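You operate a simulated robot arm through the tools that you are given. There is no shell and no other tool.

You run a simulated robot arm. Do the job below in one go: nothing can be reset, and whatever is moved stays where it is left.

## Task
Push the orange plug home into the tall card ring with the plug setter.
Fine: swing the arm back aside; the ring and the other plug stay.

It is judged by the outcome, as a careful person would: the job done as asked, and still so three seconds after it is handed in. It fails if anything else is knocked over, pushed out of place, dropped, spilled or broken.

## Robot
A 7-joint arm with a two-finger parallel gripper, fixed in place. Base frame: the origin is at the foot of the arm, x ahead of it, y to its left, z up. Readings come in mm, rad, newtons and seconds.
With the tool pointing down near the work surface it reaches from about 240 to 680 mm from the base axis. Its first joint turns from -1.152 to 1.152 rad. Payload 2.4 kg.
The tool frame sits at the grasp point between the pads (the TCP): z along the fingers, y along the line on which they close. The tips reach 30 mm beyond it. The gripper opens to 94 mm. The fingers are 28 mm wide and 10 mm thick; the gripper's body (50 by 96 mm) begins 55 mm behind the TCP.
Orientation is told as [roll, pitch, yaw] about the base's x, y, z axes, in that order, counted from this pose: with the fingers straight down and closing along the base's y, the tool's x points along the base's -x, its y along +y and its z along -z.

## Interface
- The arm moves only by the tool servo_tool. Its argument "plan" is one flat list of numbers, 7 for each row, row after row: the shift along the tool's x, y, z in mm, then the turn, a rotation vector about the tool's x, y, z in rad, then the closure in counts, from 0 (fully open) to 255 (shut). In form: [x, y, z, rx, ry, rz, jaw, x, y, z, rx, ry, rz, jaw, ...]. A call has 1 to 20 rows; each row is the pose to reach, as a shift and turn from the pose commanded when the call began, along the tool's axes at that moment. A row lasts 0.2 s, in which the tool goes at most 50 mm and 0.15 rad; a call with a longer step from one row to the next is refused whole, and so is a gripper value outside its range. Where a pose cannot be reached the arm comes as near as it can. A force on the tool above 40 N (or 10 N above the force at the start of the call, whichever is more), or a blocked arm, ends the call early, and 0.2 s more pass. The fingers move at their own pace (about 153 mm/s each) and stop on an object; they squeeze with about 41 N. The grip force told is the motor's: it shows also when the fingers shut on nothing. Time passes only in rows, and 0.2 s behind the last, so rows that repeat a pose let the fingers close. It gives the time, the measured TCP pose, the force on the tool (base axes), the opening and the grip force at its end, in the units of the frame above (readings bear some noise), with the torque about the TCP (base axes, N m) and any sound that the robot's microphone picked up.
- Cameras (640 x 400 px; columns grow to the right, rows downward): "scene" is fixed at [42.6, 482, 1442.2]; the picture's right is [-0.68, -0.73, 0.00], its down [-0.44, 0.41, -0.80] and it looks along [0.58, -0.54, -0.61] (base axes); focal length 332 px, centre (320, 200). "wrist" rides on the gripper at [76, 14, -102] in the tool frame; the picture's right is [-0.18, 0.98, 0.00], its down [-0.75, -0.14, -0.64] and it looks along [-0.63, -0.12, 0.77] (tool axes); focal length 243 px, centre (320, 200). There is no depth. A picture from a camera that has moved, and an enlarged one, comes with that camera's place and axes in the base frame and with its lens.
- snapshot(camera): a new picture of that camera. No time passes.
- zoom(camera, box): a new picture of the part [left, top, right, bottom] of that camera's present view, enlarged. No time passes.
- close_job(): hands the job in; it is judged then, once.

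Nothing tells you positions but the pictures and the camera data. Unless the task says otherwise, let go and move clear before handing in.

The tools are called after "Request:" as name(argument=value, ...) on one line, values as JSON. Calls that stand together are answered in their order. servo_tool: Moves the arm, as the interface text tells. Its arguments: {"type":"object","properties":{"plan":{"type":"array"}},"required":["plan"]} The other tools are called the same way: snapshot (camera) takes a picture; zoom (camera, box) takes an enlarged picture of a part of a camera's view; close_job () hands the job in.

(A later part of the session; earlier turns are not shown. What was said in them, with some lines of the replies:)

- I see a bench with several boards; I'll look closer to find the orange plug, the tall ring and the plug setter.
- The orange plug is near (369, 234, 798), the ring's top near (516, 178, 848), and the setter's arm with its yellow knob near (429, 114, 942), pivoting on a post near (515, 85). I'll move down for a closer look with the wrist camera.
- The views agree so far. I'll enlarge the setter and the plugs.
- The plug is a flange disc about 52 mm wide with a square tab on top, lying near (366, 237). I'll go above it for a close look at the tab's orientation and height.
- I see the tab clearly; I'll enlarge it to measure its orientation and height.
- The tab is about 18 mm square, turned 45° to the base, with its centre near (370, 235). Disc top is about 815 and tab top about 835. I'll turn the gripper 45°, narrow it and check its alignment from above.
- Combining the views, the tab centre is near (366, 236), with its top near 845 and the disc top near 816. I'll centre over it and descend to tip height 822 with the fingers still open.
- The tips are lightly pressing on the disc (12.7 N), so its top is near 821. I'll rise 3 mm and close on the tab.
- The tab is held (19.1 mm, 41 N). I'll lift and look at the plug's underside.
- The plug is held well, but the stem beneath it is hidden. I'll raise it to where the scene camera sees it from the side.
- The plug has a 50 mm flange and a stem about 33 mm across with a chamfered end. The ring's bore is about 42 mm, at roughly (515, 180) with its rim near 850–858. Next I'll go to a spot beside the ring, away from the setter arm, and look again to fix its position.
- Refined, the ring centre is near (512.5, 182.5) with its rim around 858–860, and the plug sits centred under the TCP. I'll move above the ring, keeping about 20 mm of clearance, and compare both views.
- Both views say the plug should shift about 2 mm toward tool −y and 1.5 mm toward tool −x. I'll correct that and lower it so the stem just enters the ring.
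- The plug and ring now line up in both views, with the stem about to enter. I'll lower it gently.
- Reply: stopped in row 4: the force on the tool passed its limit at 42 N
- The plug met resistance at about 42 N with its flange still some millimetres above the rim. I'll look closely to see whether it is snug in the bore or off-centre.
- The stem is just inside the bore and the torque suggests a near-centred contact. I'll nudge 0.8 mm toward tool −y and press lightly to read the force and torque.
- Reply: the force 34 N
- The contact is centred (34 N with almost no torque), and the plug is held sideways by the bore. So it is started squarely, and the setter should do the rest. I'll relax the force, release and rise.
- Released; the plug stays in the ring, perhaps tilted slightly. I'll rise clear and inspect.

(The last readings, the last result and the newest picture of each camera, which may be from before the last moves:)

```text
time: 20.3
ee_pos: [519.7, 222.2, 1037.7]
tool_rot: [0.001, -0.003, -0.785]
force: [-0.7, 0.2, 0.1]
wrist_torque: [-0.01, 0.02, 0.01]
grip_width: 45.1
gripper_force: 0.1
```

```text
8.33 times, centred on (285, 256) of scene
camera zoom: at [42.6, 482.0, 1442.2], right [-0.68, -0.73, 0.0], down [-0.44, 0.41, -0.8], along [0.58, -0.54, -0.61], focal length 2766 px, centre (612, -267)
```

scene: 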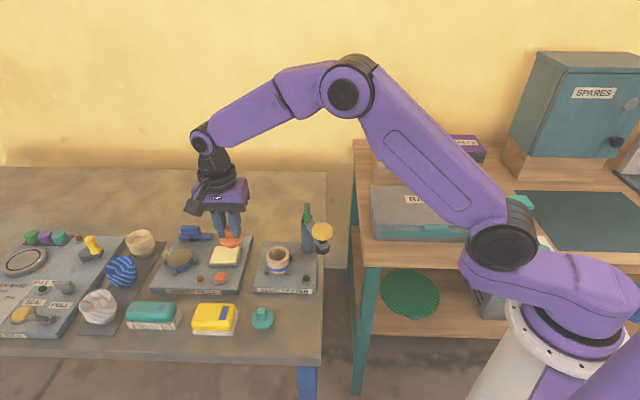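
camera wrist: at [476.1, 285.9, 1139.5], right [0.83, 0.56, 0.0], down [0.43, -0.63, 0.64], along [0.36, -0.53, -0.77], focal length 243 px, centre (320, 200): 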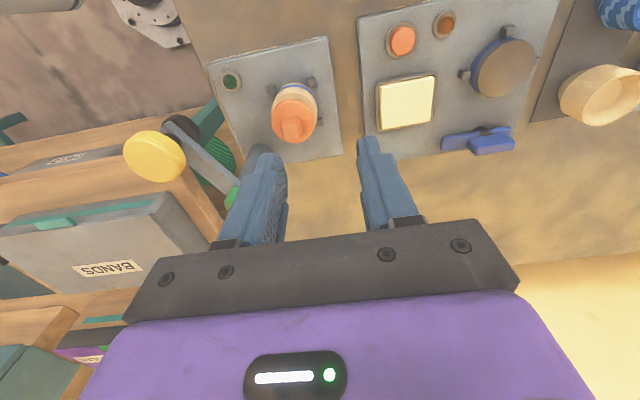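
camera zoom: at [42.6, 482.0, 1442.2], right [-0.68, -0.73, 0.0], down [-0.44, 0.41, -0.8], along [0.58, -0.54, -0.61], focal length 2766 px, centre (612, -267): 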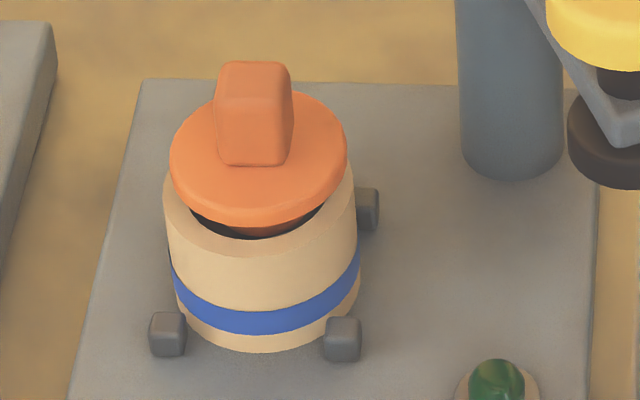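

The plug is seated in the ring mouth with its tab top near 896, and the setter's foot hangs at about 906, so it should clear. The setter pivots about (511, 87), and its knob is near (420, 123, 963). I'll look more closely at the green handle and the knob.

Request:
servo_tool(plan=[-19, -14, 0, 0, 0, 0, 133, -38, -28, 0, 0, 0, 0, 133, -56, -42, 0, 0, 0, 0, 133, -56, -42, 0, 0, 0, 0, 133])

Request:
snapshot(camera="wrist")

Request:
zoom(camera="wrist", box=[80, 60, 300, 220])

Request:
zoom(camera="scene", box=[295, 200, 340, 260])

```text
time: 21.3
ee_pos: [530.2, 152.0, 1036.9]
tool_rot: [0.003, -0.001, -0.785]
force: [0.5, -0.2, 0.1]
wrist_torque: [-0.04, 0.0, -0.01]
grip_width: 45.0
gripper_force: 0.1
```

```text
taken
camera wrist: at [485.6, 215.7, 1139.1], right [0.83, 0.56, 0.0], down [0.43, -0.63, 0.64], along [0.36, -0.53, -0.77], focal length 243 px, centre (320, 200)
```

wrist: 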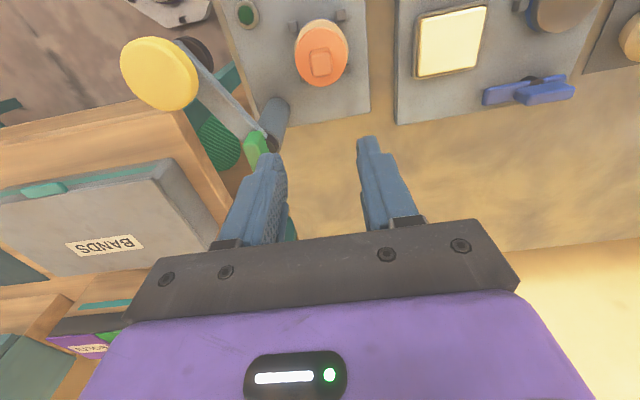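

```text
2.50 times, centred on (190, 140) of wrist
camera zoom: at [485.6, 215.7, 1139.1], right [0.83, 0.56, 0.0], down [0.43, -0.63, 0.64], along [0.36, -0.53, -0.77], focal length 606 px, centre (645, 350)
```

zoom: 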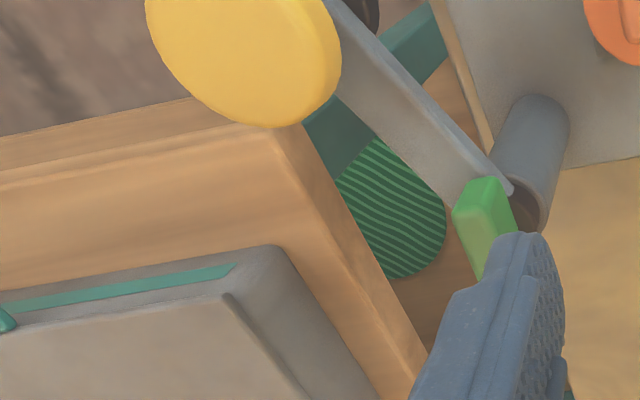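

```text
6.67 times, centred on (318, 230) of scene
camera zoom: at [42.6, 482.0, 1442.2], right [-0.68, -0.73, 0.0], down [-0.44, 0.41, -0.8], along [0.58, -0.54, -0.61], focal length 2213 px, centre (337, 0)
```

zoom: 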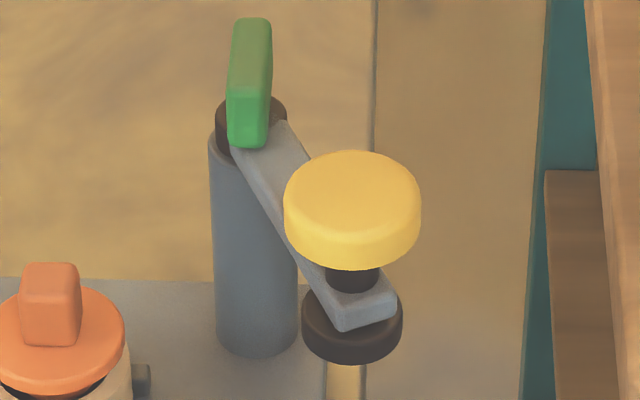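

The arm carries a yellow knob above a black foot, and the green paddle stands at the pivot. I'll cage the knob with the fingers leading and trailing it along the swing arc, push it round to the ring, then press it from above. First I'll go above the knob with the right yaw.

Request:
servo_tool(plan=[15, -25, 0, 0, 0, -0.1, 97, 29, -49, 0, 0, 0, -0.2, 97, 43, -74, 0, 0, 0, -0.3, 97, 57.1, -98.1, 0, 0, 0, -0.409, 97, 57.1, -98.1, 0, 0, 0, -0.409, 97])

Request:
snapshot(camera="wrist")

Request:
zoom(camera="wrist", box=[230, 60, 410, 200])

Request:
snapshot(camera="scene")

```text
time: 22.5
ee_pos: [419.5, 123.9, 1036.1]
tool_rot: [0.001, -0.001, -0.376]
force: [0.7, -0.4, 0.6]
wrist_torque: [0.04, -0.02, 0.01]
grip_width: 58.3
gripper_force: 0.1
```

```text
taken
camera wrist: at [353.3, 164.0, 1137.8], right [0.53, 0.85, 0.0], down [0.65, -0.41, 0.64], along [0.55, -0.34, -0.77], focal length 243 px, centre (320, 200)
```

wrist: 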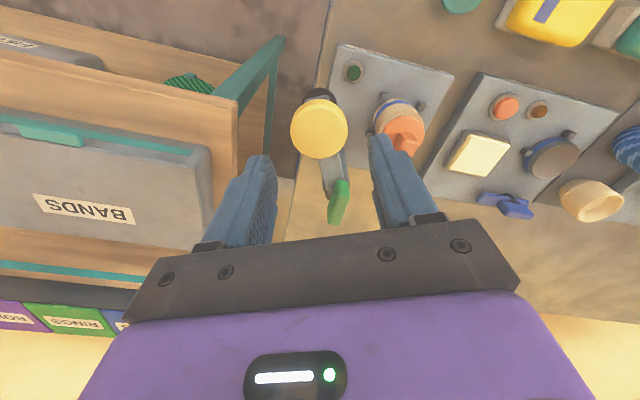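

```text
2.86 times, centred on (320, 130) of wrist
camera zoom: at [353.3, 164.0, 1137.8], right [0.53, 0.85, 0.0], down [0.65, -0.41, 0.64], along [0.55, -0.34, -0.77], focal length 693 px, centre (320, 400)
```

zoom: 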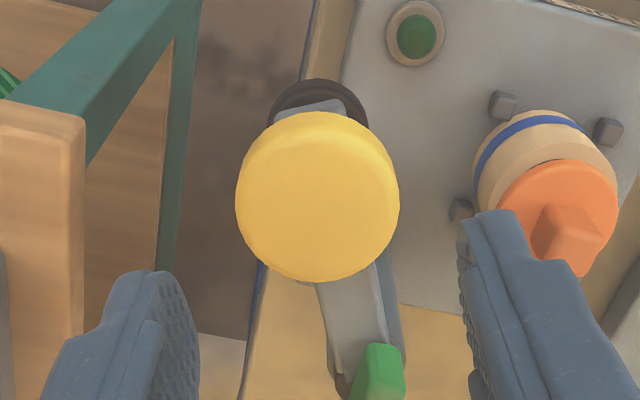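

```text
taken
```

scene: 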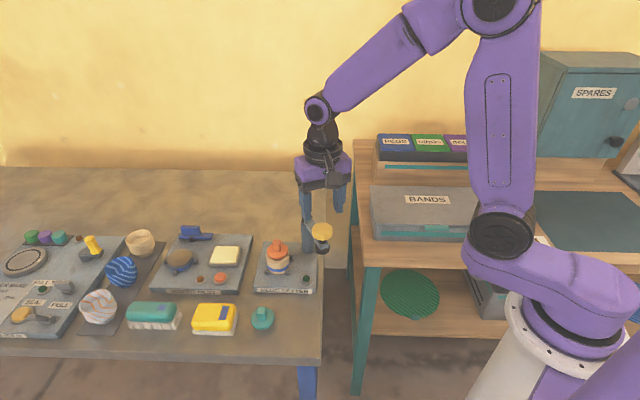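

The TCP is centred on the knob within about 1 mm, and the arm lies along the tool's x axis. I'll lower the fingers around the knob.

Request:
servo_tool(plan=[0, -0.5, 25, 0, 0, 0, 97, 0, -0.5, 45, 0, 0, 0, 97, 0, -0.5, 56, 0, 0, 0, 97, 0, -0.5, 63, 0, 0, 0, 97, 0, -0.5, 63, 0, 0, 0, 97])

Request:
snapshot(camera="wrist")

Request:
zoom(camera="scene", box=[250, 180, 370, 290])

```text
time: 23.7
ee_pos: [420.4, 122.1, 973.6]
tool_rot: [0.001, -0.001, -0.378]
force: [-0.1, 0.3, 1.0]
wrist_torque: [-0.03, -0.01, -0.02]
grip_width: 58.3
gripper_force: 0.0
```

```text
taken
camera wrist: at [354.4, 163.4, 1075.4], right [0.53, 0.85, 0.0], down [0.65, -0.41, 0.64], along [0.55, -0.34, -0.77], focal length 243 px, centre (320, 200)
```

wrist: 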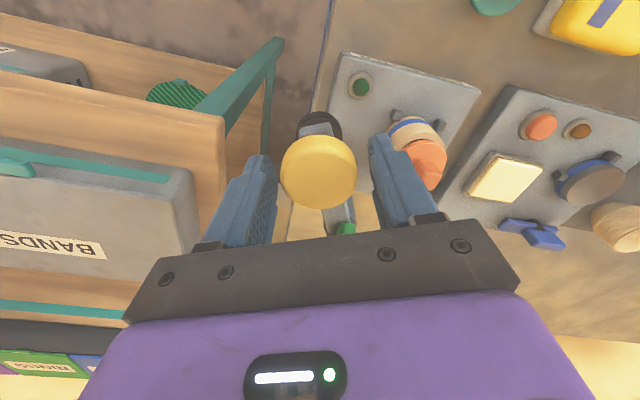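

```text
3.64 times, centred on (310, 235) of scene
camera zoom: at [42.6, 482.0, 1442.2], right [-0.68, -0.73, 0.0], down [-0.44, 0.41, -0.8], along [0.58, -0.54, -0.61], focal length 1207 px, centre (356, 73)
```

zoom: 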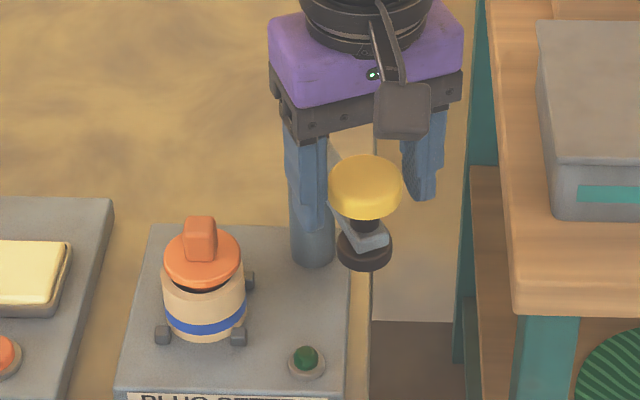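

The knob is caged. I'll swing the arm along the arc in stages, checking as I go.

Request:
servo_tool(plan=[-0.3, 7.8, 0, 0, 0, 0.08, 97, -1.3, 15.6, 0, 0, 0, 0.16, 97, -2.8, 23.3, 0, 0, 0, 0.24, 97, -4.9, 30.8, 0, 0, 0, 0.32, 97, -7.7, 38.2, 0, 0, 0, 0.4, 97, -11, 45.2, 0, 0, 0, 0.48, 97, -11, 45.2, 0, 0, 0, 0.48, 97])

Request:
snapshot(camera="wrist")

Request:
zoom(camera="scene", box=[250, 180, 370, 290])

```text
time: 25.3
ee_pos: [448.6, 159.9, 972.7]
tool_rot: [0.002, -0.001, -0.855]
force: [0.1, -0.6, 0.1]
wrist_torque: [0.03, -0.03, 0.0]
grip_width: 58.1
gripper_force: 0.0
```

```text
taken
camera wrist: at [408.0, 227.2, 1075.6], right [0.86, 0.5, 0.0], down [0.38, -0.66, 0.64], along [0.33, -0.55, -0.77], focal length 243 px, centre (320, 200)
```

wrist: 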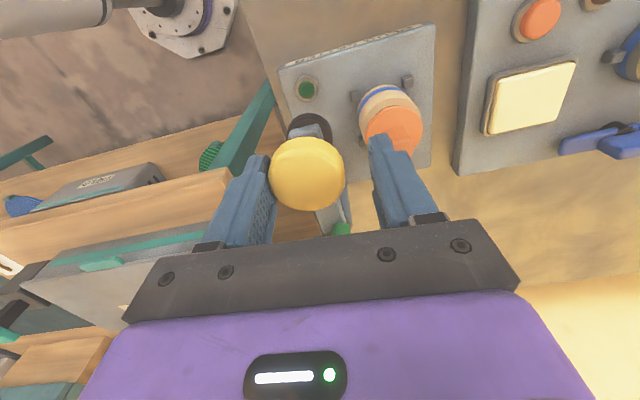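

```text
3.64 times, centred on (310, 235) of scene
camera zoom: at [42.6, 482.0, 1442.2], right [-0.68, -0.73, 0.0], down [-0.44, 0.41, -0.8], along [0.58, -0.54, -0.61], focal length 1207 px, centre (356, 73)
```

zoom: 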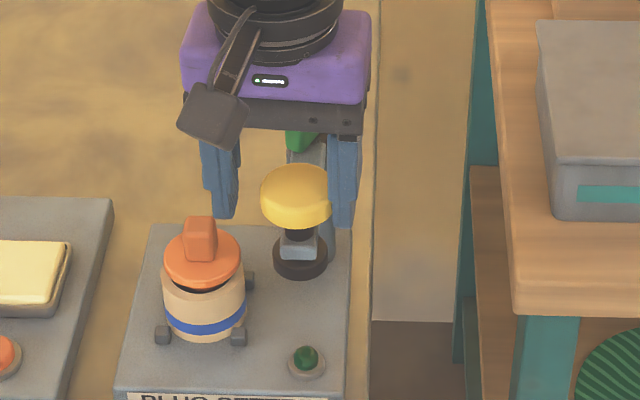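

It swings freely. I'll carry on round toward the ring.

Request:
servo_tool(plan=[-0.3, 7.8, 0, 0, 0, 0.08, 97, -1.3, 15.6, 0, 0, 0, 0.16, 97, -2.8, 23.3, 0, 0, 0, 0.24, 97, -4.9, 30.8, 0, 0, 0, 0.32, 97, -7.7, 38.2, 0, 0, 0, 0.4, 97, -11, 45.2, 0, 0, 0, 0.48, 97, -11, 45.2, 0, 0, 0, 0.48, 97])

Request:
snapshot(camera="wrist")

Request:
zoom(camera="scene", box=[240, 180, 340, 290])

```text
time: 26.9
ee_pos: [489.0, 182.0, 973.5]
tool_rot: [0.002, 0.0, -1.338]
force: [0.1, -0.7, 0.9]
wrist_torque: [0.04, 0.01, 0.0]
grip_width: 58.2
gripper_force: 0.1
```

```text
taken
camera wrist: at [484.7, 259.6, 1075.7], right [1.0, 0.05, 0.0], down [0.04, -0.77, 0.64], along [0.03, -0.64, -0.77], focal length 243 px, centre (320, 200)
```

wrist: 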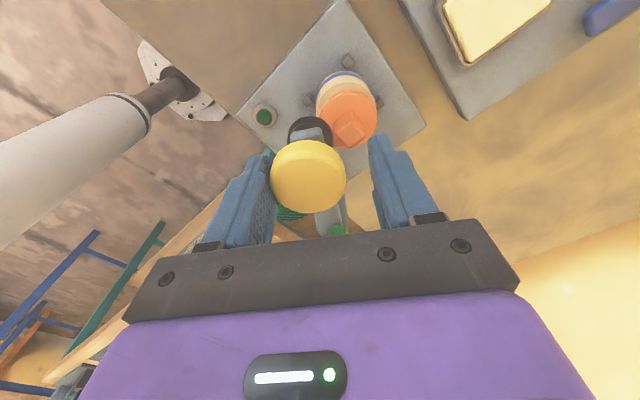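

```text
3.64 times, centred on (290, 235) of scene
camera zoom: at [42.6, 482.0, 1442.2], right [-0.68, -0.73, 0.0], down [-0.44, 0.41, -0.8], along [0.58, -0.54, -0.61], focal length 1207 px, centre (429, 73)
```

zoom: 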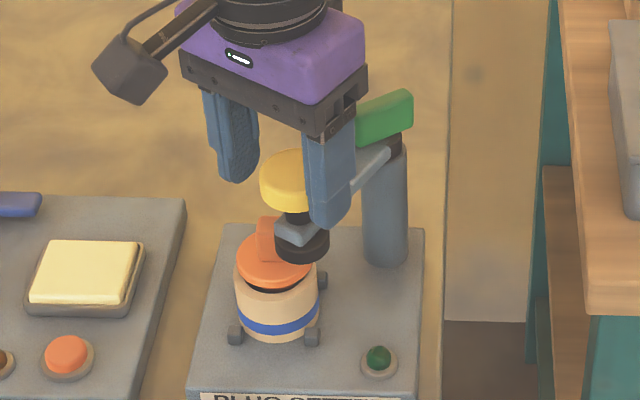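

The foot is just about to pass over the tab. I'll check the height clearance closely first.

Request:
zoom(camera="scene", box=[270, 220, 320, 275])

Request:
zoom(camera="wrist", box=[260, 60, 390, 160])

```text
7.27 times, centred on (295, 248) of scene
camera zoom: at [42.6, 482.0, 1442.2], right [-0.68, -0.73, 0.0], down [-0.44, 0.41, -0.8], along [0.58, -0.54, -0.61], focal length 2414 px, centre (502, -146)
```

zoom: 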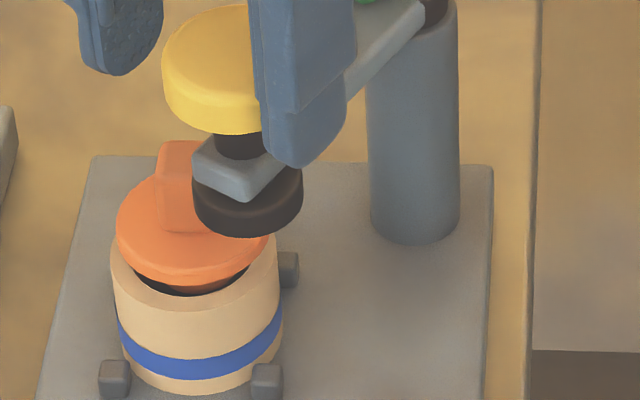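

```text
4.00 times, centred on (325, 110) of wrist
camera zoom: at [484.7, 259.6, 1075.7], right [1.0, 0.05, 0.0], down [0.04, -0.77, 0.64], along [0.03, -0.64, -0.77], focal length 970 px, centre (300, 560)
```

zoom: 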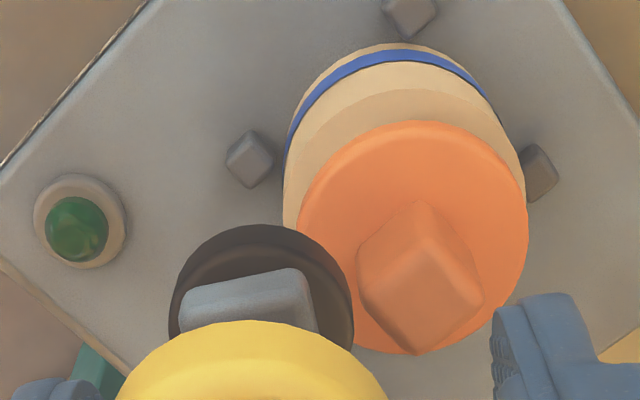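

The foot bottom is near 906 and the tab top somewhere near 902–904, so clearance is thin. I'll creep forward 6 mm and check whether the plug gets disturbed.

Request:
servo_tool(plan=[0, 2, 0, 0, 0, 0.02, 97, -0.1, 4, 0, 0, 0, 0.04, 97, -0.2, 6, 0, 0, 0, 0.06, 97, -0.2, 6, 0, 0, 0, 0.06, 97])

Request:
zoom(camera="scene", box=[270, 220, 320, 275])

Request:
zoom(camera="wrist", box=[260, 60, 390, 160])

```text
time: 27.9
ee_pos: [494.5, 181.3, 974.6]
tool_rot: [0.002, 0.0, -1.398]
force: [-1.6, -0.5, -0.3]
wrist_torque: [0.01, 0.01, 0.01]
grip_width: 58.4
gripper_force: 0.1
```

```text
7.27 times, centred on (295, 248) of scene
camera zoom: at [42.6, 482.0, 1442.2], right [-0.68, -0.73, 0.0], down [-0.44, 0.41, -0.8], along [0.58, -0.54, -0.61], focal length 2414 px, centre (502, -146)
```

zoom: 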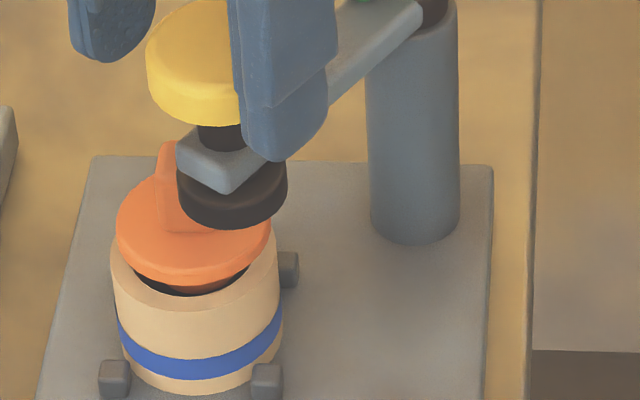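

```text
4.00 times, centred on (325, 110) of wrist
camera zoom: at [495.4, 260.2, 1075.7], right [1.0, -0.01, 0.0], down [-0.01, -0.77, 0.64], along [-0.01, -0.64, -0.77], focal length 970 px, centre (300, 560)
```

zoom: 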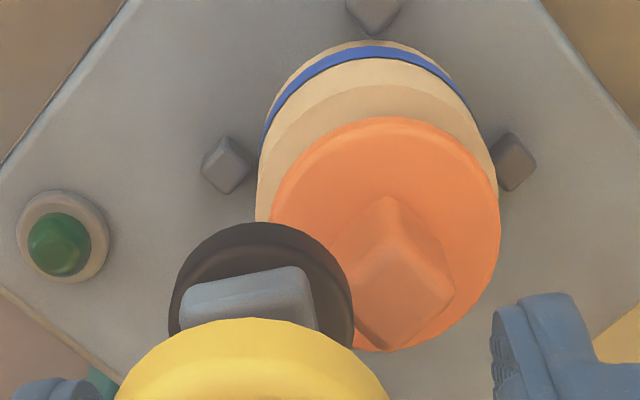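

The plug hasn't moved and there's no notable force. I'll creep another 7 mm.

Request:
servo_tool(plan=[0, 2, 0, 0, 0, 0.02, 97, -0.1, 4, 0, 0, 0, 0.04, 97, -0.2, 7, 0, 0, 0, 0.071, 97, -0.2, 7, 0, 0, 0, 0.071, 97])

Request:
zoom(camera="scene", box=[270, 220, 320, 275])

Request:
zoom(camera="wrist", box=[260, 60, 390, 160])

```text
time: 28.9
ee_pos: [501.8, 183.7, 973.9]
tool_rot: [0.001, -0.001, -1.468]
force: [0.0, -0.4, 0.6]
wrist_torque: [0.0, 0.0, -0.01]
grip_width: 58.1
gripper_force: 0.0
```

```text
7.27 times, centred on (295, 248) of scene
camera zoom: at [42.6, 482.0, 1442.2], right [-0.68, -0.73, 0.0], down [-0.44, 0.41, -0.8], along [0.58, -0.54, -0.61], focal length 2414 px, centre (502, -146)
```

zoom: 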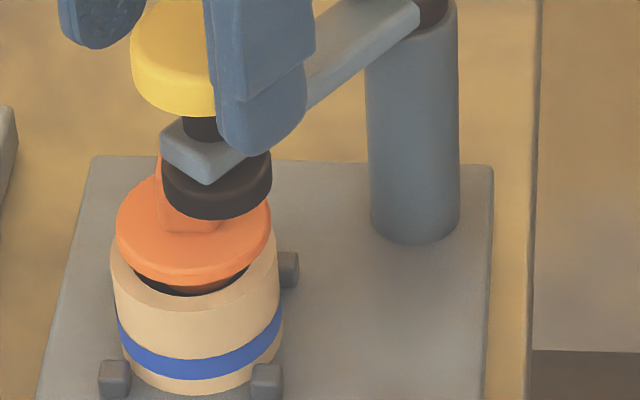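

```text
4.00 times, centred on (325, 110) of wrist
camera zoom: at [507.5, 261.1, 1075.8], right [1.0, -0.08, 0.0], down [-0.06, -0.76, 0.64], along [-0.05, -0.64, -0.77], focal length 970 px, centre (300, 560)
```

zoom: 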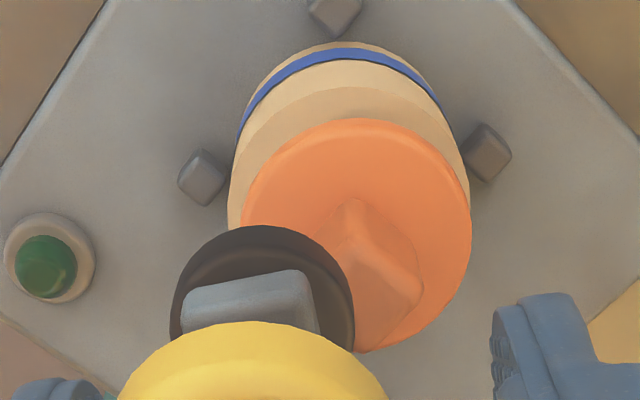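

The foot passes over the tab without touching it. I'll continue until it is centred over the plug.

Request:
servo_tool(plan=[0, 4, 0, 0, 0, 0.04, 97, -0.3, 8, 0, 0, 0, 0.08, 97, -0.7, 12, 0, 0, 0, 0.12, 97, -1.3, 16, 0, 0, 0, 0.16, 97, -1.6, 18, 0, 0, 0, 0.184, 97, -1.6, 18, 0, 0, 0, 0.184, 97])

Request:
zoom(camera="scene", box=[260, 210, 325, 280])

Request:
snapshot(camera="wrist")

Request:
zoom(camera="wrist", box=[250, 70, 390, 220])

```text
time: 30.3
ee_pos: [520.3, 184.7, 973.9]
tool_rot: [0.003, 0.0, -1.653]
force: [-0.3, -0.3, 0.4]
wrist_torque: [-0.01, -0.02, -0.03]
grip_width: 58.5
gripper_force: 0.0
```

```text
5.71 times, centred on (292, 245) of scene
camera zoom: at [42.6, 482.0, 1442.2], right [-0.68, -0.73, 0.0], down [-0.44, 0.41, -0.8], along [0.58, -0.54, -0.61], focal length 1897 px, centre (477, -57)
```

zoom: 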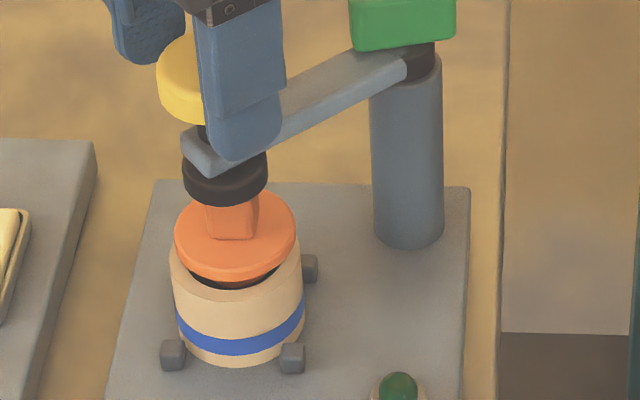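

```text
taken
camera wrist: at [539.8, 258.9, 1076.1], right [0.96, -0.26, 0.0], down [-0.2, -0.74, 0.64], along [-0.17, -0.62, -0.77], focal length 243 px, centre (320, 200)
```

wrist: 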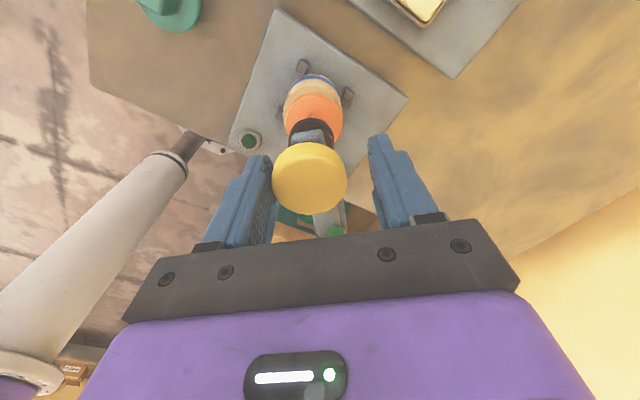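

```text
2.67 times, centred on (320, 145) of wrist
camera zoom: at [539.8, 258.9, 1076.1], right [0.96, -0.26, 0.0], down [-0.2, -0.74, 0.64], along [-0.17, -0.62, -0.77], focal length 647 px, centre (320, 347)
```

zoom: 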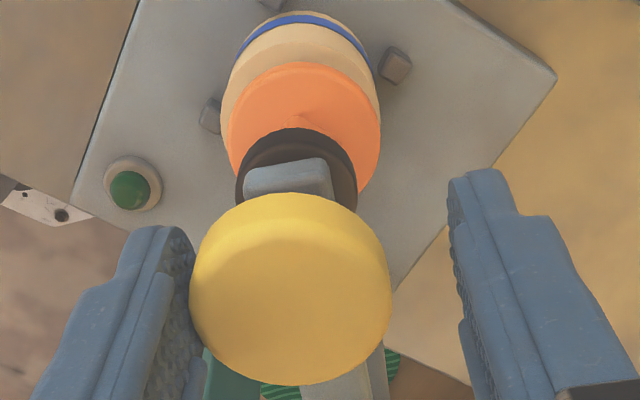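

The foot is centred over the plug to within about 2–3 mm. I'll lift the fingers off the knob, close them and place them above the knob's centre to press.

Request:
servo_tool(plan=[0, -3, 0, 0, 0, 0, 97, 0, -3, -10, 0, 0, 0, 97, 0, -3, -30, 0, 0, 0, 97, 0, -3, -50, 0, 0, 0, 97, -2.6, -6.5, -50, 0, 0, 0, 180, -2.6, -6.5, -50, 0, 0, 0, 255, -2.6, -6.5, -50, 0, 0, 0, 255])

Request:
zoom(camera="scene", box=[250, 190, 345, 285])

Request:
snapshot(camera="wrist")

Request:
zoom(camera="wrist", box=[250, 70, 390, 220])

```text
time: 31.9
ee_pos: [513.3, 180.9, 1024.4]
tool_rot: [0.001, 0.001, -1.652]
force: [0.0, 0.3, 1.1]
wrist_torque: [-0.01, 0.02, -0.06]
grip_width: 0.0
gripper_force: 33.0
```

```text
4.21 times, centred on (298, 238) of scene
camera zoom: at [42.6, 482.0, 1442.2], right [-0.68, -0.73, 0.0], down [-0.44, 0.41, -0.8], along [0.58, -0.54, -0.61], focal length 1398 px, centre (415, 42)
```

zoom: 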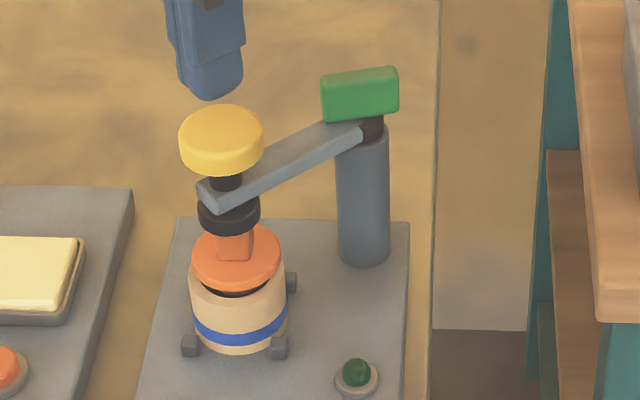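

```text
taken
camera wrist: at [532.8, 256.7, 1126.4], right [0.96, -0.26, 0.0], down [-0.2, -0.74, 0.64], along [-0.17, -0.62, -0.77], focal length 243 px, centre (320, 200)
```

wrist: 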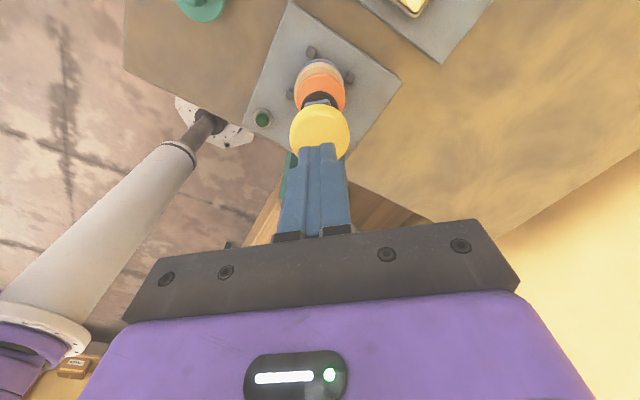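

```text
2.67 times, centred on (320, 145) of wrist
camera zoom: at [532.8, 256.7, 1126.4], right [0.96, -0.26, 0.0], down [-0.2, -0.74, 0.64], along [-0.17, -0.62, -0.77], focal length 647 px, centre (320, 347)
```

zoom: 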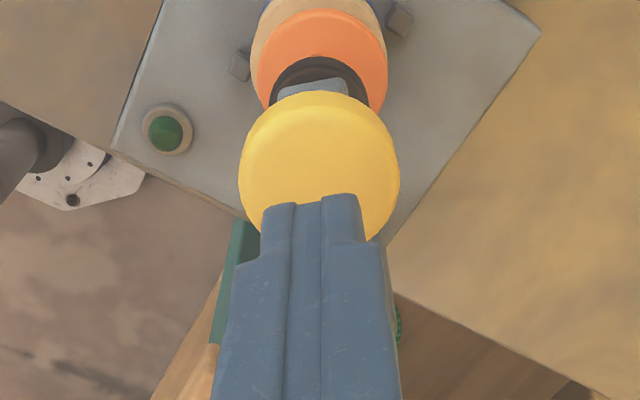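

The arm, foot and plug are stacked in line. I'll lower the closed fingertips onto the knob and feel for contact.

Request:
servo_tool(plan=[0, 0, 14, 0, 0, 0, 255, 0, 0, 24, 0, 0, 0, 255, 0, 0, 28, 0, 0, 0, 255, 0, 0, 31, 0, 0, 0, 255, 0, 0, 33, 0, 0, 0, 255, 0, 0, 35, 0, 0, 0, 255, 0, 0, 35, 0, 0, 0, 255])

Request:
zoom(camera="scene", box=[250, 190, 345, 285])

```text
time: 33.3
ee_pos: [514.7, 182.4, 993.8]
tool_rot: [0.005, 0.002, -1.652]
force: [-7.1, -2.0, 13.3]
wrist_torque: [-0.16, 0.25, -0.03]
grip_width: 0.0
gripper_force: 32.5
stopped in row 6: the force on the tool passed its limit at 44 N (the readings are from after the stop); the commanded pose is now the measured one
```

```text
4.21 times, centred on (298, 238) of scene
camera zoom: at [42.2, 481.9, 1442.3], right [-0.68, -0.73, 0.0], down [-0.44, 0.41, -0.8], along [0.58, -0.54, -0.61], focal length 1398 px, centre (415, 42)
```

zoom: 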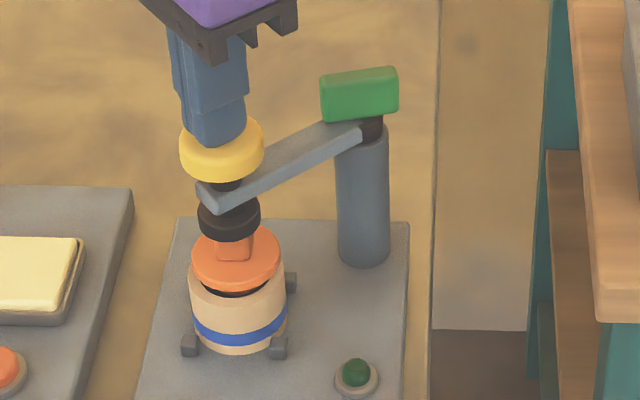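

The foot now rests on the tab and resists. I'll increase the force in small steps to find where the plug yields.

Request:
servo_tool(plan=[0, 0, 0.3, 0, 0, 0, 255, 0, 0, 0.6, 0, 0, 0, 255, 0, 0, 0.9, 0, 0, 0, 255, 0, 0, 0.9, 0, 0, 0, 255])

Request:
zoom(camera="scene", box=[265, 215, 315, 280])

```text
time: 34.3
ee_pos: [514.4, 181.6, 990.9]
tool_rot: [0.007, 0.003, -1.65]
force: [0.2, 1.6, 0.6]
wrist_torque: [0.03, -0.02, 0.0]
grip_width: 0.1
gripper_force: 32.8
```

```text
6.15 times, centred on (290, 248) of scene
camera zoom: at [42.6, 482.0, 1442.2], right [-0.68, -0.73, 0.0], down [-0.44, 0.41, -0.8], along [0.58, -0.54, -0.61], focal length 2043 px, centre (505, -92)
```

zoom: 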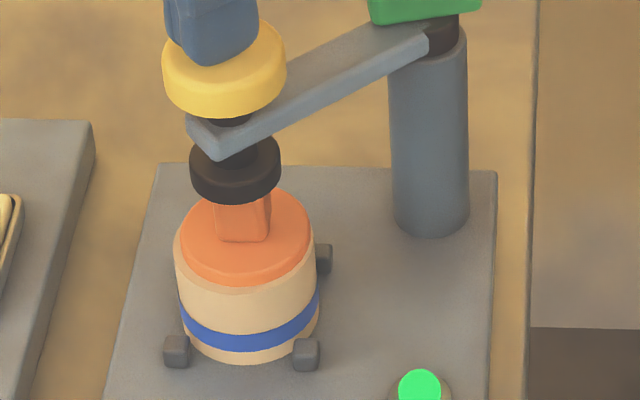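

The plug has dropped in and the setter's lamp is lit green. I'll check how fully it is seated.

Request:
zoom(camera="scene", box=[272, 238, 302, 278])

Request:
zoom(camera="wrist", box=[230, 40, 400, 190])

```text
10.00 times, centred on (287, 258) of scene
camera zoom: at [42.6, 482.0, 1442.2], right [-0.68, -0.73, 0.0], down [-0.44, 0.41, -0.8], along [0.58, -0.54, -0.61], focal length 3319 px, centre (650, -380)
```

zoom: 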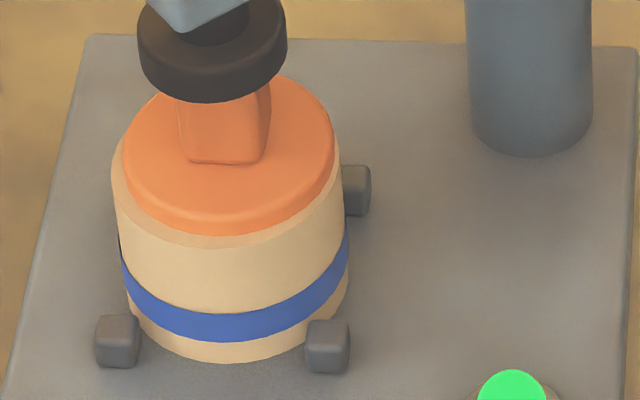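

```text
2.67 times, centred on (315, 115) of wrist
camera zoom: at [532.9, 257.0, 1093.8], right [0.96, -0.26, 0.01], down [-0.21, -0.74, 0.64], along [-0.16, -0.62, -0.77], focal length 647 px, centre (333, 427)
```

zoom: 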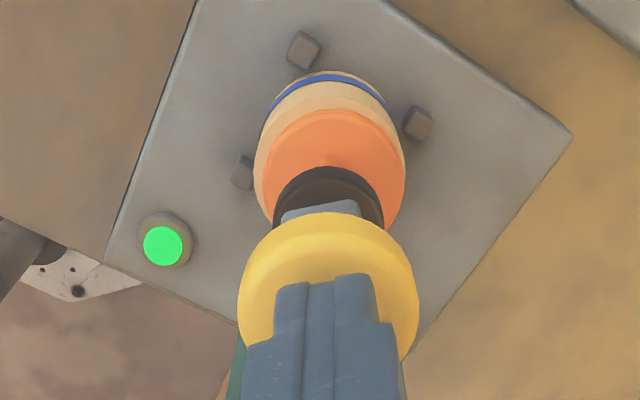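

The flange sits flush on the rim and the lamp is lit, so the plug is home. I'll raise the fingers off the knob and see whether the plunger comes back up.

Request:
servo_tool(plan=[0, 0, -5, 0, 0, 0, 255, 0, 0, -15, 0, 0, 0, 255, 0, 0, -34, 0, 0, 0, 255, 0, 0, -34, 0, 0, 0, 180, 0, 0, -34, 0, 0, 0, 97, 0, 0, -34, 0, 0, 0, 97])

Request:
zoom(camera="scene", box=[250, 190, 345, 285])

Request:
snapshot(camera="wrist")

Request:
zoom(camera="wrist", box=[250, 50, 390, 200])

```text
time: 35.7
ee_pos: [513.7, 181.6, 1026.3]
tool_rot: [0.007, 0.003, -1.65]
force: [-0.7, -0.5, -0.4]
wrist_torque: [-0.01, 0.01, 0.0]
grip_width: 58.3
gripper_force: 0.0
```

```text
4.21 times, centred on (298, 238) of scene
camera zoom: at [42.6, 482.0, 1442.2], right [-0.68, -0.73, 0.0], down [-0.44, 0.41, -0.8], along [0.58, -0.54, -0.61], focal length 1398 px, centre (415, 42)
```

zoom: 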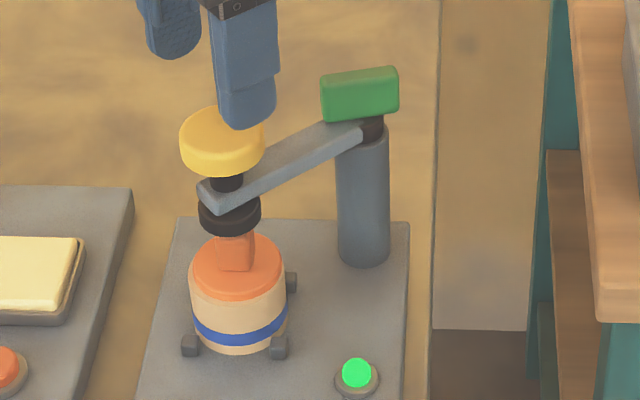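

```text
taken
camera wrist: at [532.6, 256.5, 1128.2], right [0.96, -0.26, 0.01], down [-0.21, -0.74, 0.64], along [-0.16, -0.62, -0.77], focal length 243 px, centre (320, 200)
```

wrist: 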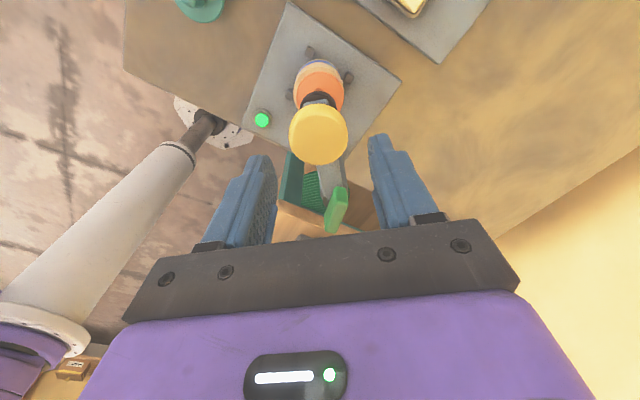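

```text
2.67 times, centred on (320, 125) of wrist
camera zoom: at [532.6, 256.5, 1128.2], right [0.96, -0.26, 0.01], down [-0.21, -0.74, 0.64], along [-0.16, -0.62, -0.77], focal length 647 px, centre (320, 400)
```

zoom: 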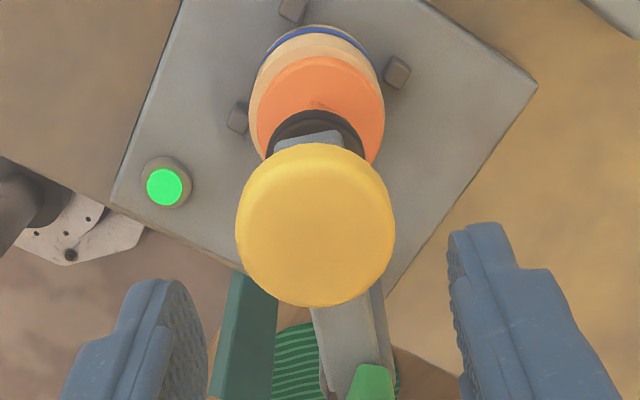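

The plunger sprang back up, the plug stayed home and the lamp remains lit. I'll cage the knob again and swing the arm back aside.

Request:
servo_tool(plan=[0, -0.5, 20, 0, 0, 0, 97, 0, -0.5, 38, 0, 0, 0, 97, 0, -0.5, 48, 0, 0, 0, 97, 0, -0.5, 52, 0, 0, 0, 97, 0, -0.5, 52, 0, 0, 0, 97])

Request:
zoom(camera="scene", box=[250, 190, 345, 285])

Request:
snapshot(camera="wrist")

```text
time: 36.9
ee_pos: [512.4, 182.8, 973.9]
tool_rot: [0.006, 0.001, -1.649]
force: [0.9, 0.0, 0.3]
wrist_torque: [0.0, 0.02, -0.02]
grip_width: 58.5
gripper_force: 0.2
```

```text
4.21 times, centred on (298, 238) of scene
camera zoom: at [42.6, 482.0, 1442.2], right [-0.68, -0.73, 0.0], down [-0.44, 0.41, -0.8], along [0.58, -0.54, -0.61], focal length 1398 px, centre (415, 42)
```

zoom: 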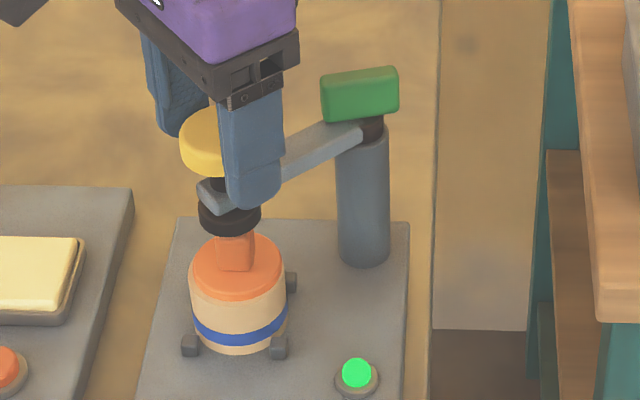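

```text
taken
camera wrist: at [532.5, 257.3, 1075.7], right [0.96, -0.26, 0.01], down [-0.21, -0.74, 0.64], along [-0.16, -0.62, -0.77], focal length 243 px, centre (320, 200)
```

wrist: 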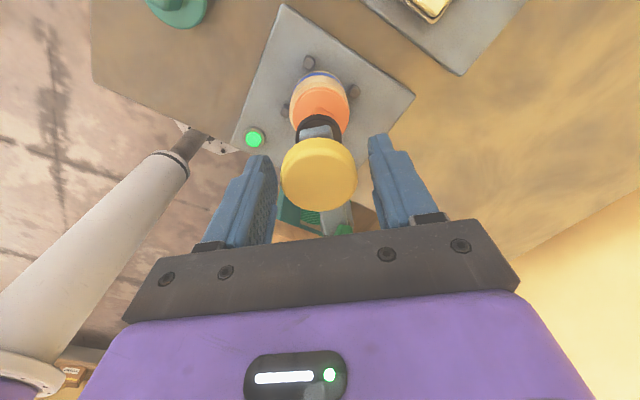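

Caged again; now I'll swing back in stages.

Request:
servo_tool(plan=[-0.7, -7.5, 0, 0, 0, -0.08, 97, -2, -15, 0, 0, 0, -0.16, 97, -3.9, -22.3, 0, 0, 0, -0.24, 97, -6.4, -29.5, 0, 0, 0, -0.32, 97, -9.4, -36.4, 0, 0, 0, -0.4, 97, -13, -43.1, 0, 0, 0, -0.48, 97, -13, -43.1, 0, 0, 0, -0.48, 97])

Request:
zoom(camera="scene", box=[250, 190, 345, 285])

Request:
snapshot(camera="wrist")

```text
time: 38.5
ee_pos: [469.2, 174.2, 973.2]
tool_rot: [0.006, -0.003, -1.171]
force: [-0.5, 0.8, 0.6]
wrist_torque: [0.01, -0.01, 0.0]
grip_width: 58.1
gripper_force: 0.0
```

```text
4.21 times, centred on (298, 238) of scene
camera zoom: at [42.6, 482.0, 1442.2], right [-0.68, -0.73, 0.0], down [-0.44, 0.41, -0.8], along [0.58, -0.54, -0.61], focal length 1398 px, centre (415, 42)
```

zoom: 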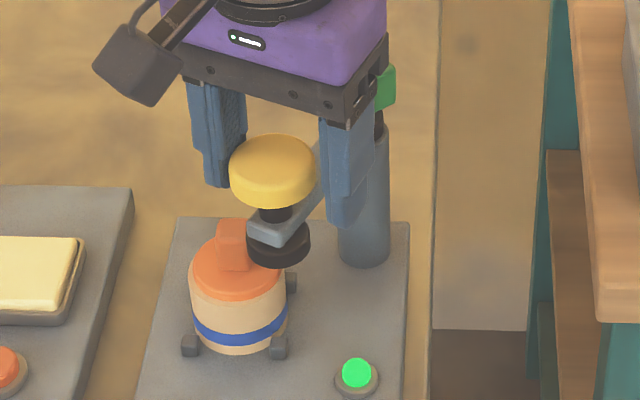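

```text
taken
camera wrist: at [451.6, 248.3, 1075.0], right [0.98, 0.21, 0.01], down [0.16, -0.75, 0.64], along [0.14, -0.63, -0.77], focal length 243 px, centre (320, 200)
```

wrist: 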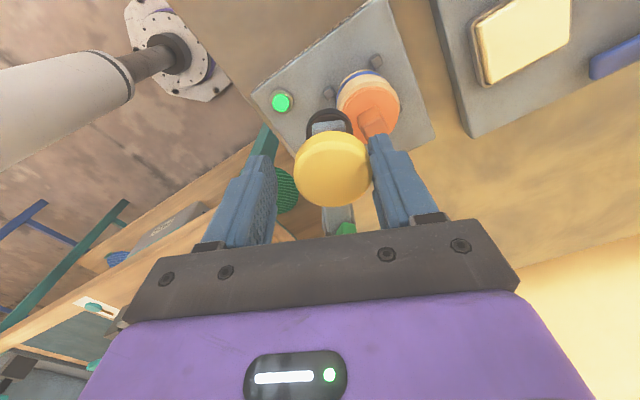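

The plug stays put and the arm follows. I'll continue.

Request:
servo_tool(plan=[-0.5, -7.5, 0, 0, 0, -0.08, 97, -1.6, -15, 0, 0, 0, -0.16, 97, -3.3, -22.5, 0, 0, 0, -0.24, 97, -5.6, -29.8, 0, 0, 0, -0.32, 97, -8.5, -36.8, 0, 0, 0, -0.4, 97, -12, -43.7, 0, 0, 0, -0.48, 97, -12, -43.7, 0, 0, 0, -0.48, 97])

Request:
zoom(camera="scene", box=[250, 190, 345, 285])

Request:
snapshot(camera="wrist")

```text
time: 40.1
ee_pos: [433.2, 144.9, 973.4]
tool_rot: [0.004, -0.004, -0.691]
force: [-1.2, 0.1, -0.1]
wrist_torque: [0.0, -0.03, 0.0]
grip_width: 58.5
gripper_force: 0.1
```

```text
4.21 times, centred on (298, 238) of scene
camera zoom: at [42.6, 482.0, 1442.2], right [-0.68, -0.73, 0.0], down [-0.44, 0.41, -0.8], along [0.58, -0.54, -0.61], focal length 1398 px, centre (415, 42)
```

zoom: 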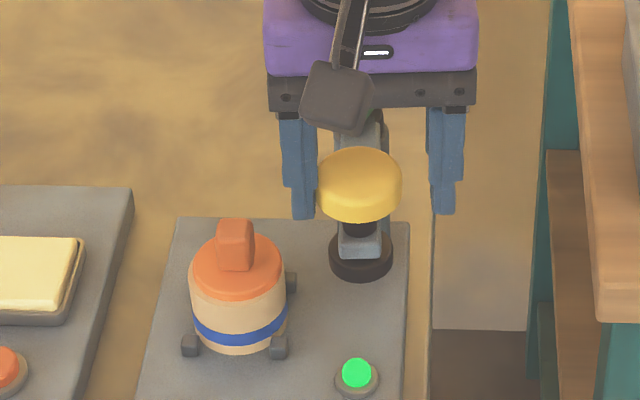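

```text
taken
camera wrist: at [383.1, 204.2, 1074.9], right [0.77, 0.64, 0.01], down [0.49, -0.59, 0.64], along [0.42, -0.49, -0.77], focal length 243 px, centre (320, 200)
```

wrist: 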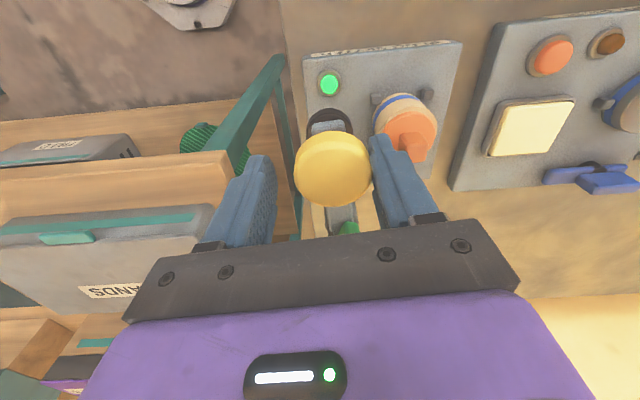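

Roughly 0.33 rad remain to its original resting place.

Request:
servo_tool(plan=[-0.5, -7.5, 0, 0, 0, -0.08, 97, -1.6, -15, 0, 0, 0, -0.16, 97, -3.3, -22.5, 0, 0, 0, -0.24, 97, -5.9, -30.7, 0, 0, 0, -0.33, 97, -5.9, -30.7, 0, 0, 0, -0.33, 97])

Request:
zoom(camera="scene", box=[250, 190, 345, 285])

Request:
snapshot(camera="wrist")

```text
time: 41.3
ee_pos: [418.8, 118.4, 973.8]
tool_rot: [0.004, -0.006, -0.359]
force: [0.8, 0.1, -1.2]
wrist_torque: [-0.01, 0.02, -0.03]
grip_width: 58.2
gripper_force: 0.0
```

```text
4.21 times, centred on (298, 238) of scene
camera zoom: at [42.6, 482.0, 1442.2], right [-0.68, -0.73, 0.0], down [-0.44, 0.41, -0.8], along [0.58, -0.54, -0.61], focal length 1398 px, centre (415, 42)
```

zoom: 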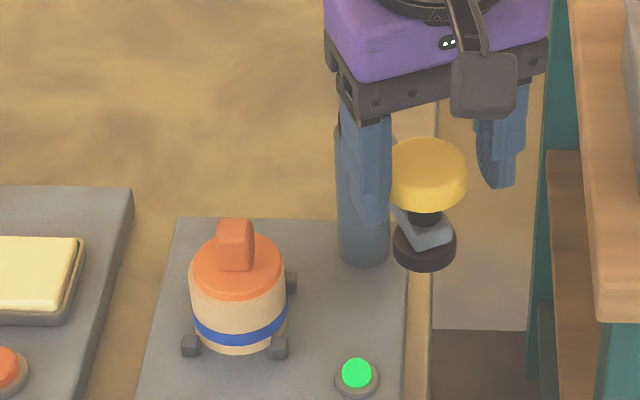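

```text
taken
camera wrist: at [351.2, 157.7, 1074.7], right [0.52, 0.85, 0.0], down [0.65, -0.4, 0.65], along [0.55, -0.33, -0.76], focal length 243 px, centre (320, 200)
```

wrist: 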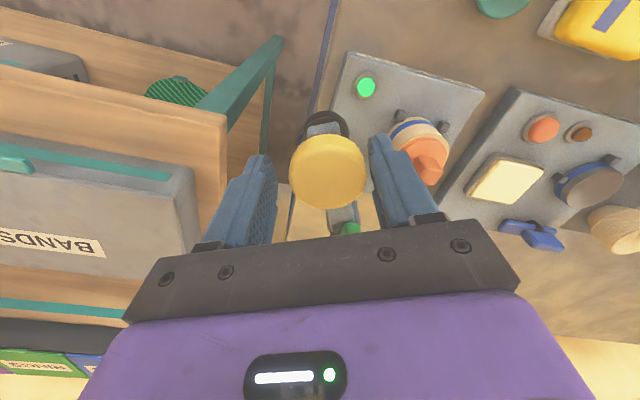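

The arm is back at its original resting place. I'll ease off the knob, lift clear and retreat upward.

Request:
servo_tool(plan=[0, 3.5, 0, 0, 0, 0, 97, 0, 3.5, -12, 0, 0, 0, 97, 0, 3.5, -40, 0, 0, 0, 97, 0, 3.5, -80, 0, 0, 0, 97, 0, 3.5, -120, 0, 0, 0, 97, 0, 3.5, -160, 0, 0, 0, 97, 0, 3.5, -200, 0, 0, 0, 97, 0, 3.5, -200, 0, 0, 0, 97])

Request:
snapshot(camera="scene")

Request:
zoom(camera="scene", box=[245, 195, 345, 300])

Request:
zoom(camera="scene", box=[267, 235, 302, 280])

```text
time: 43.1
ee_pos: [419.0, 121.3, 1174.3]
tool_rot: [0.003, -0.008, -0.361]
force: [-0.3, -0.2, 0.2]
wrist_torque: [0.0, -0.02, 0.0]
grip_width: 58.5
gripper_force: 0.0
```

```text
taken
```

scene: 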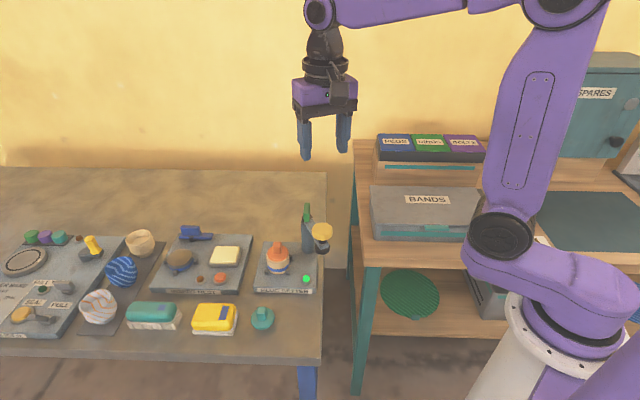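

```text
3.81 times, centred on (295, 248) of scene
camera zoom: at [42.6, 482.0, 1442.2], right [-0.68, -0.73, 0.0], down [-0.44, 0.41, -0.8], along [0.58, -0.54, -0.61], focal length 1264 px, centre (415, 19)
```

zoom: 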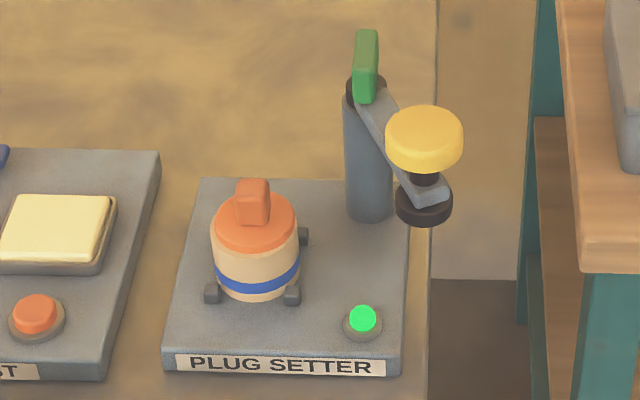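

```text
8.89 times, centred on (284, 258) of scene
camera zoom: at [42.6, 482.0, 1442.2], right [-0.68, -0.73, 0.0], down [-0.44, 0.41, -0.8], along [0.58, -0.54, -0.61], focal length 2950 px, centre (636, -311)
```

zoom: 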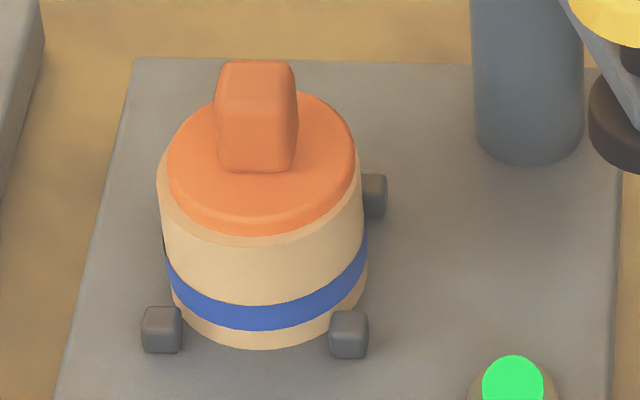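

The orange plug sits flush in the tall ring with the lamp lit, and the setter arm is back at its original spot. The ring and teal plug have not moved, and the gripper is clear, so I'm handing in the job.

Request:
close_job()

```text
The job is handed in.
```

The orange plug is pushed home in the tall card ring: its flange sits flush on the rim, and the setter's green lamp came on and stayed lit.

The setter arm is swung back to where it started. In the last pictures the ring and the teal plug were unmoved, nothing else was disturbed, and the gripper was open and well clear. I handed the job in after that check.
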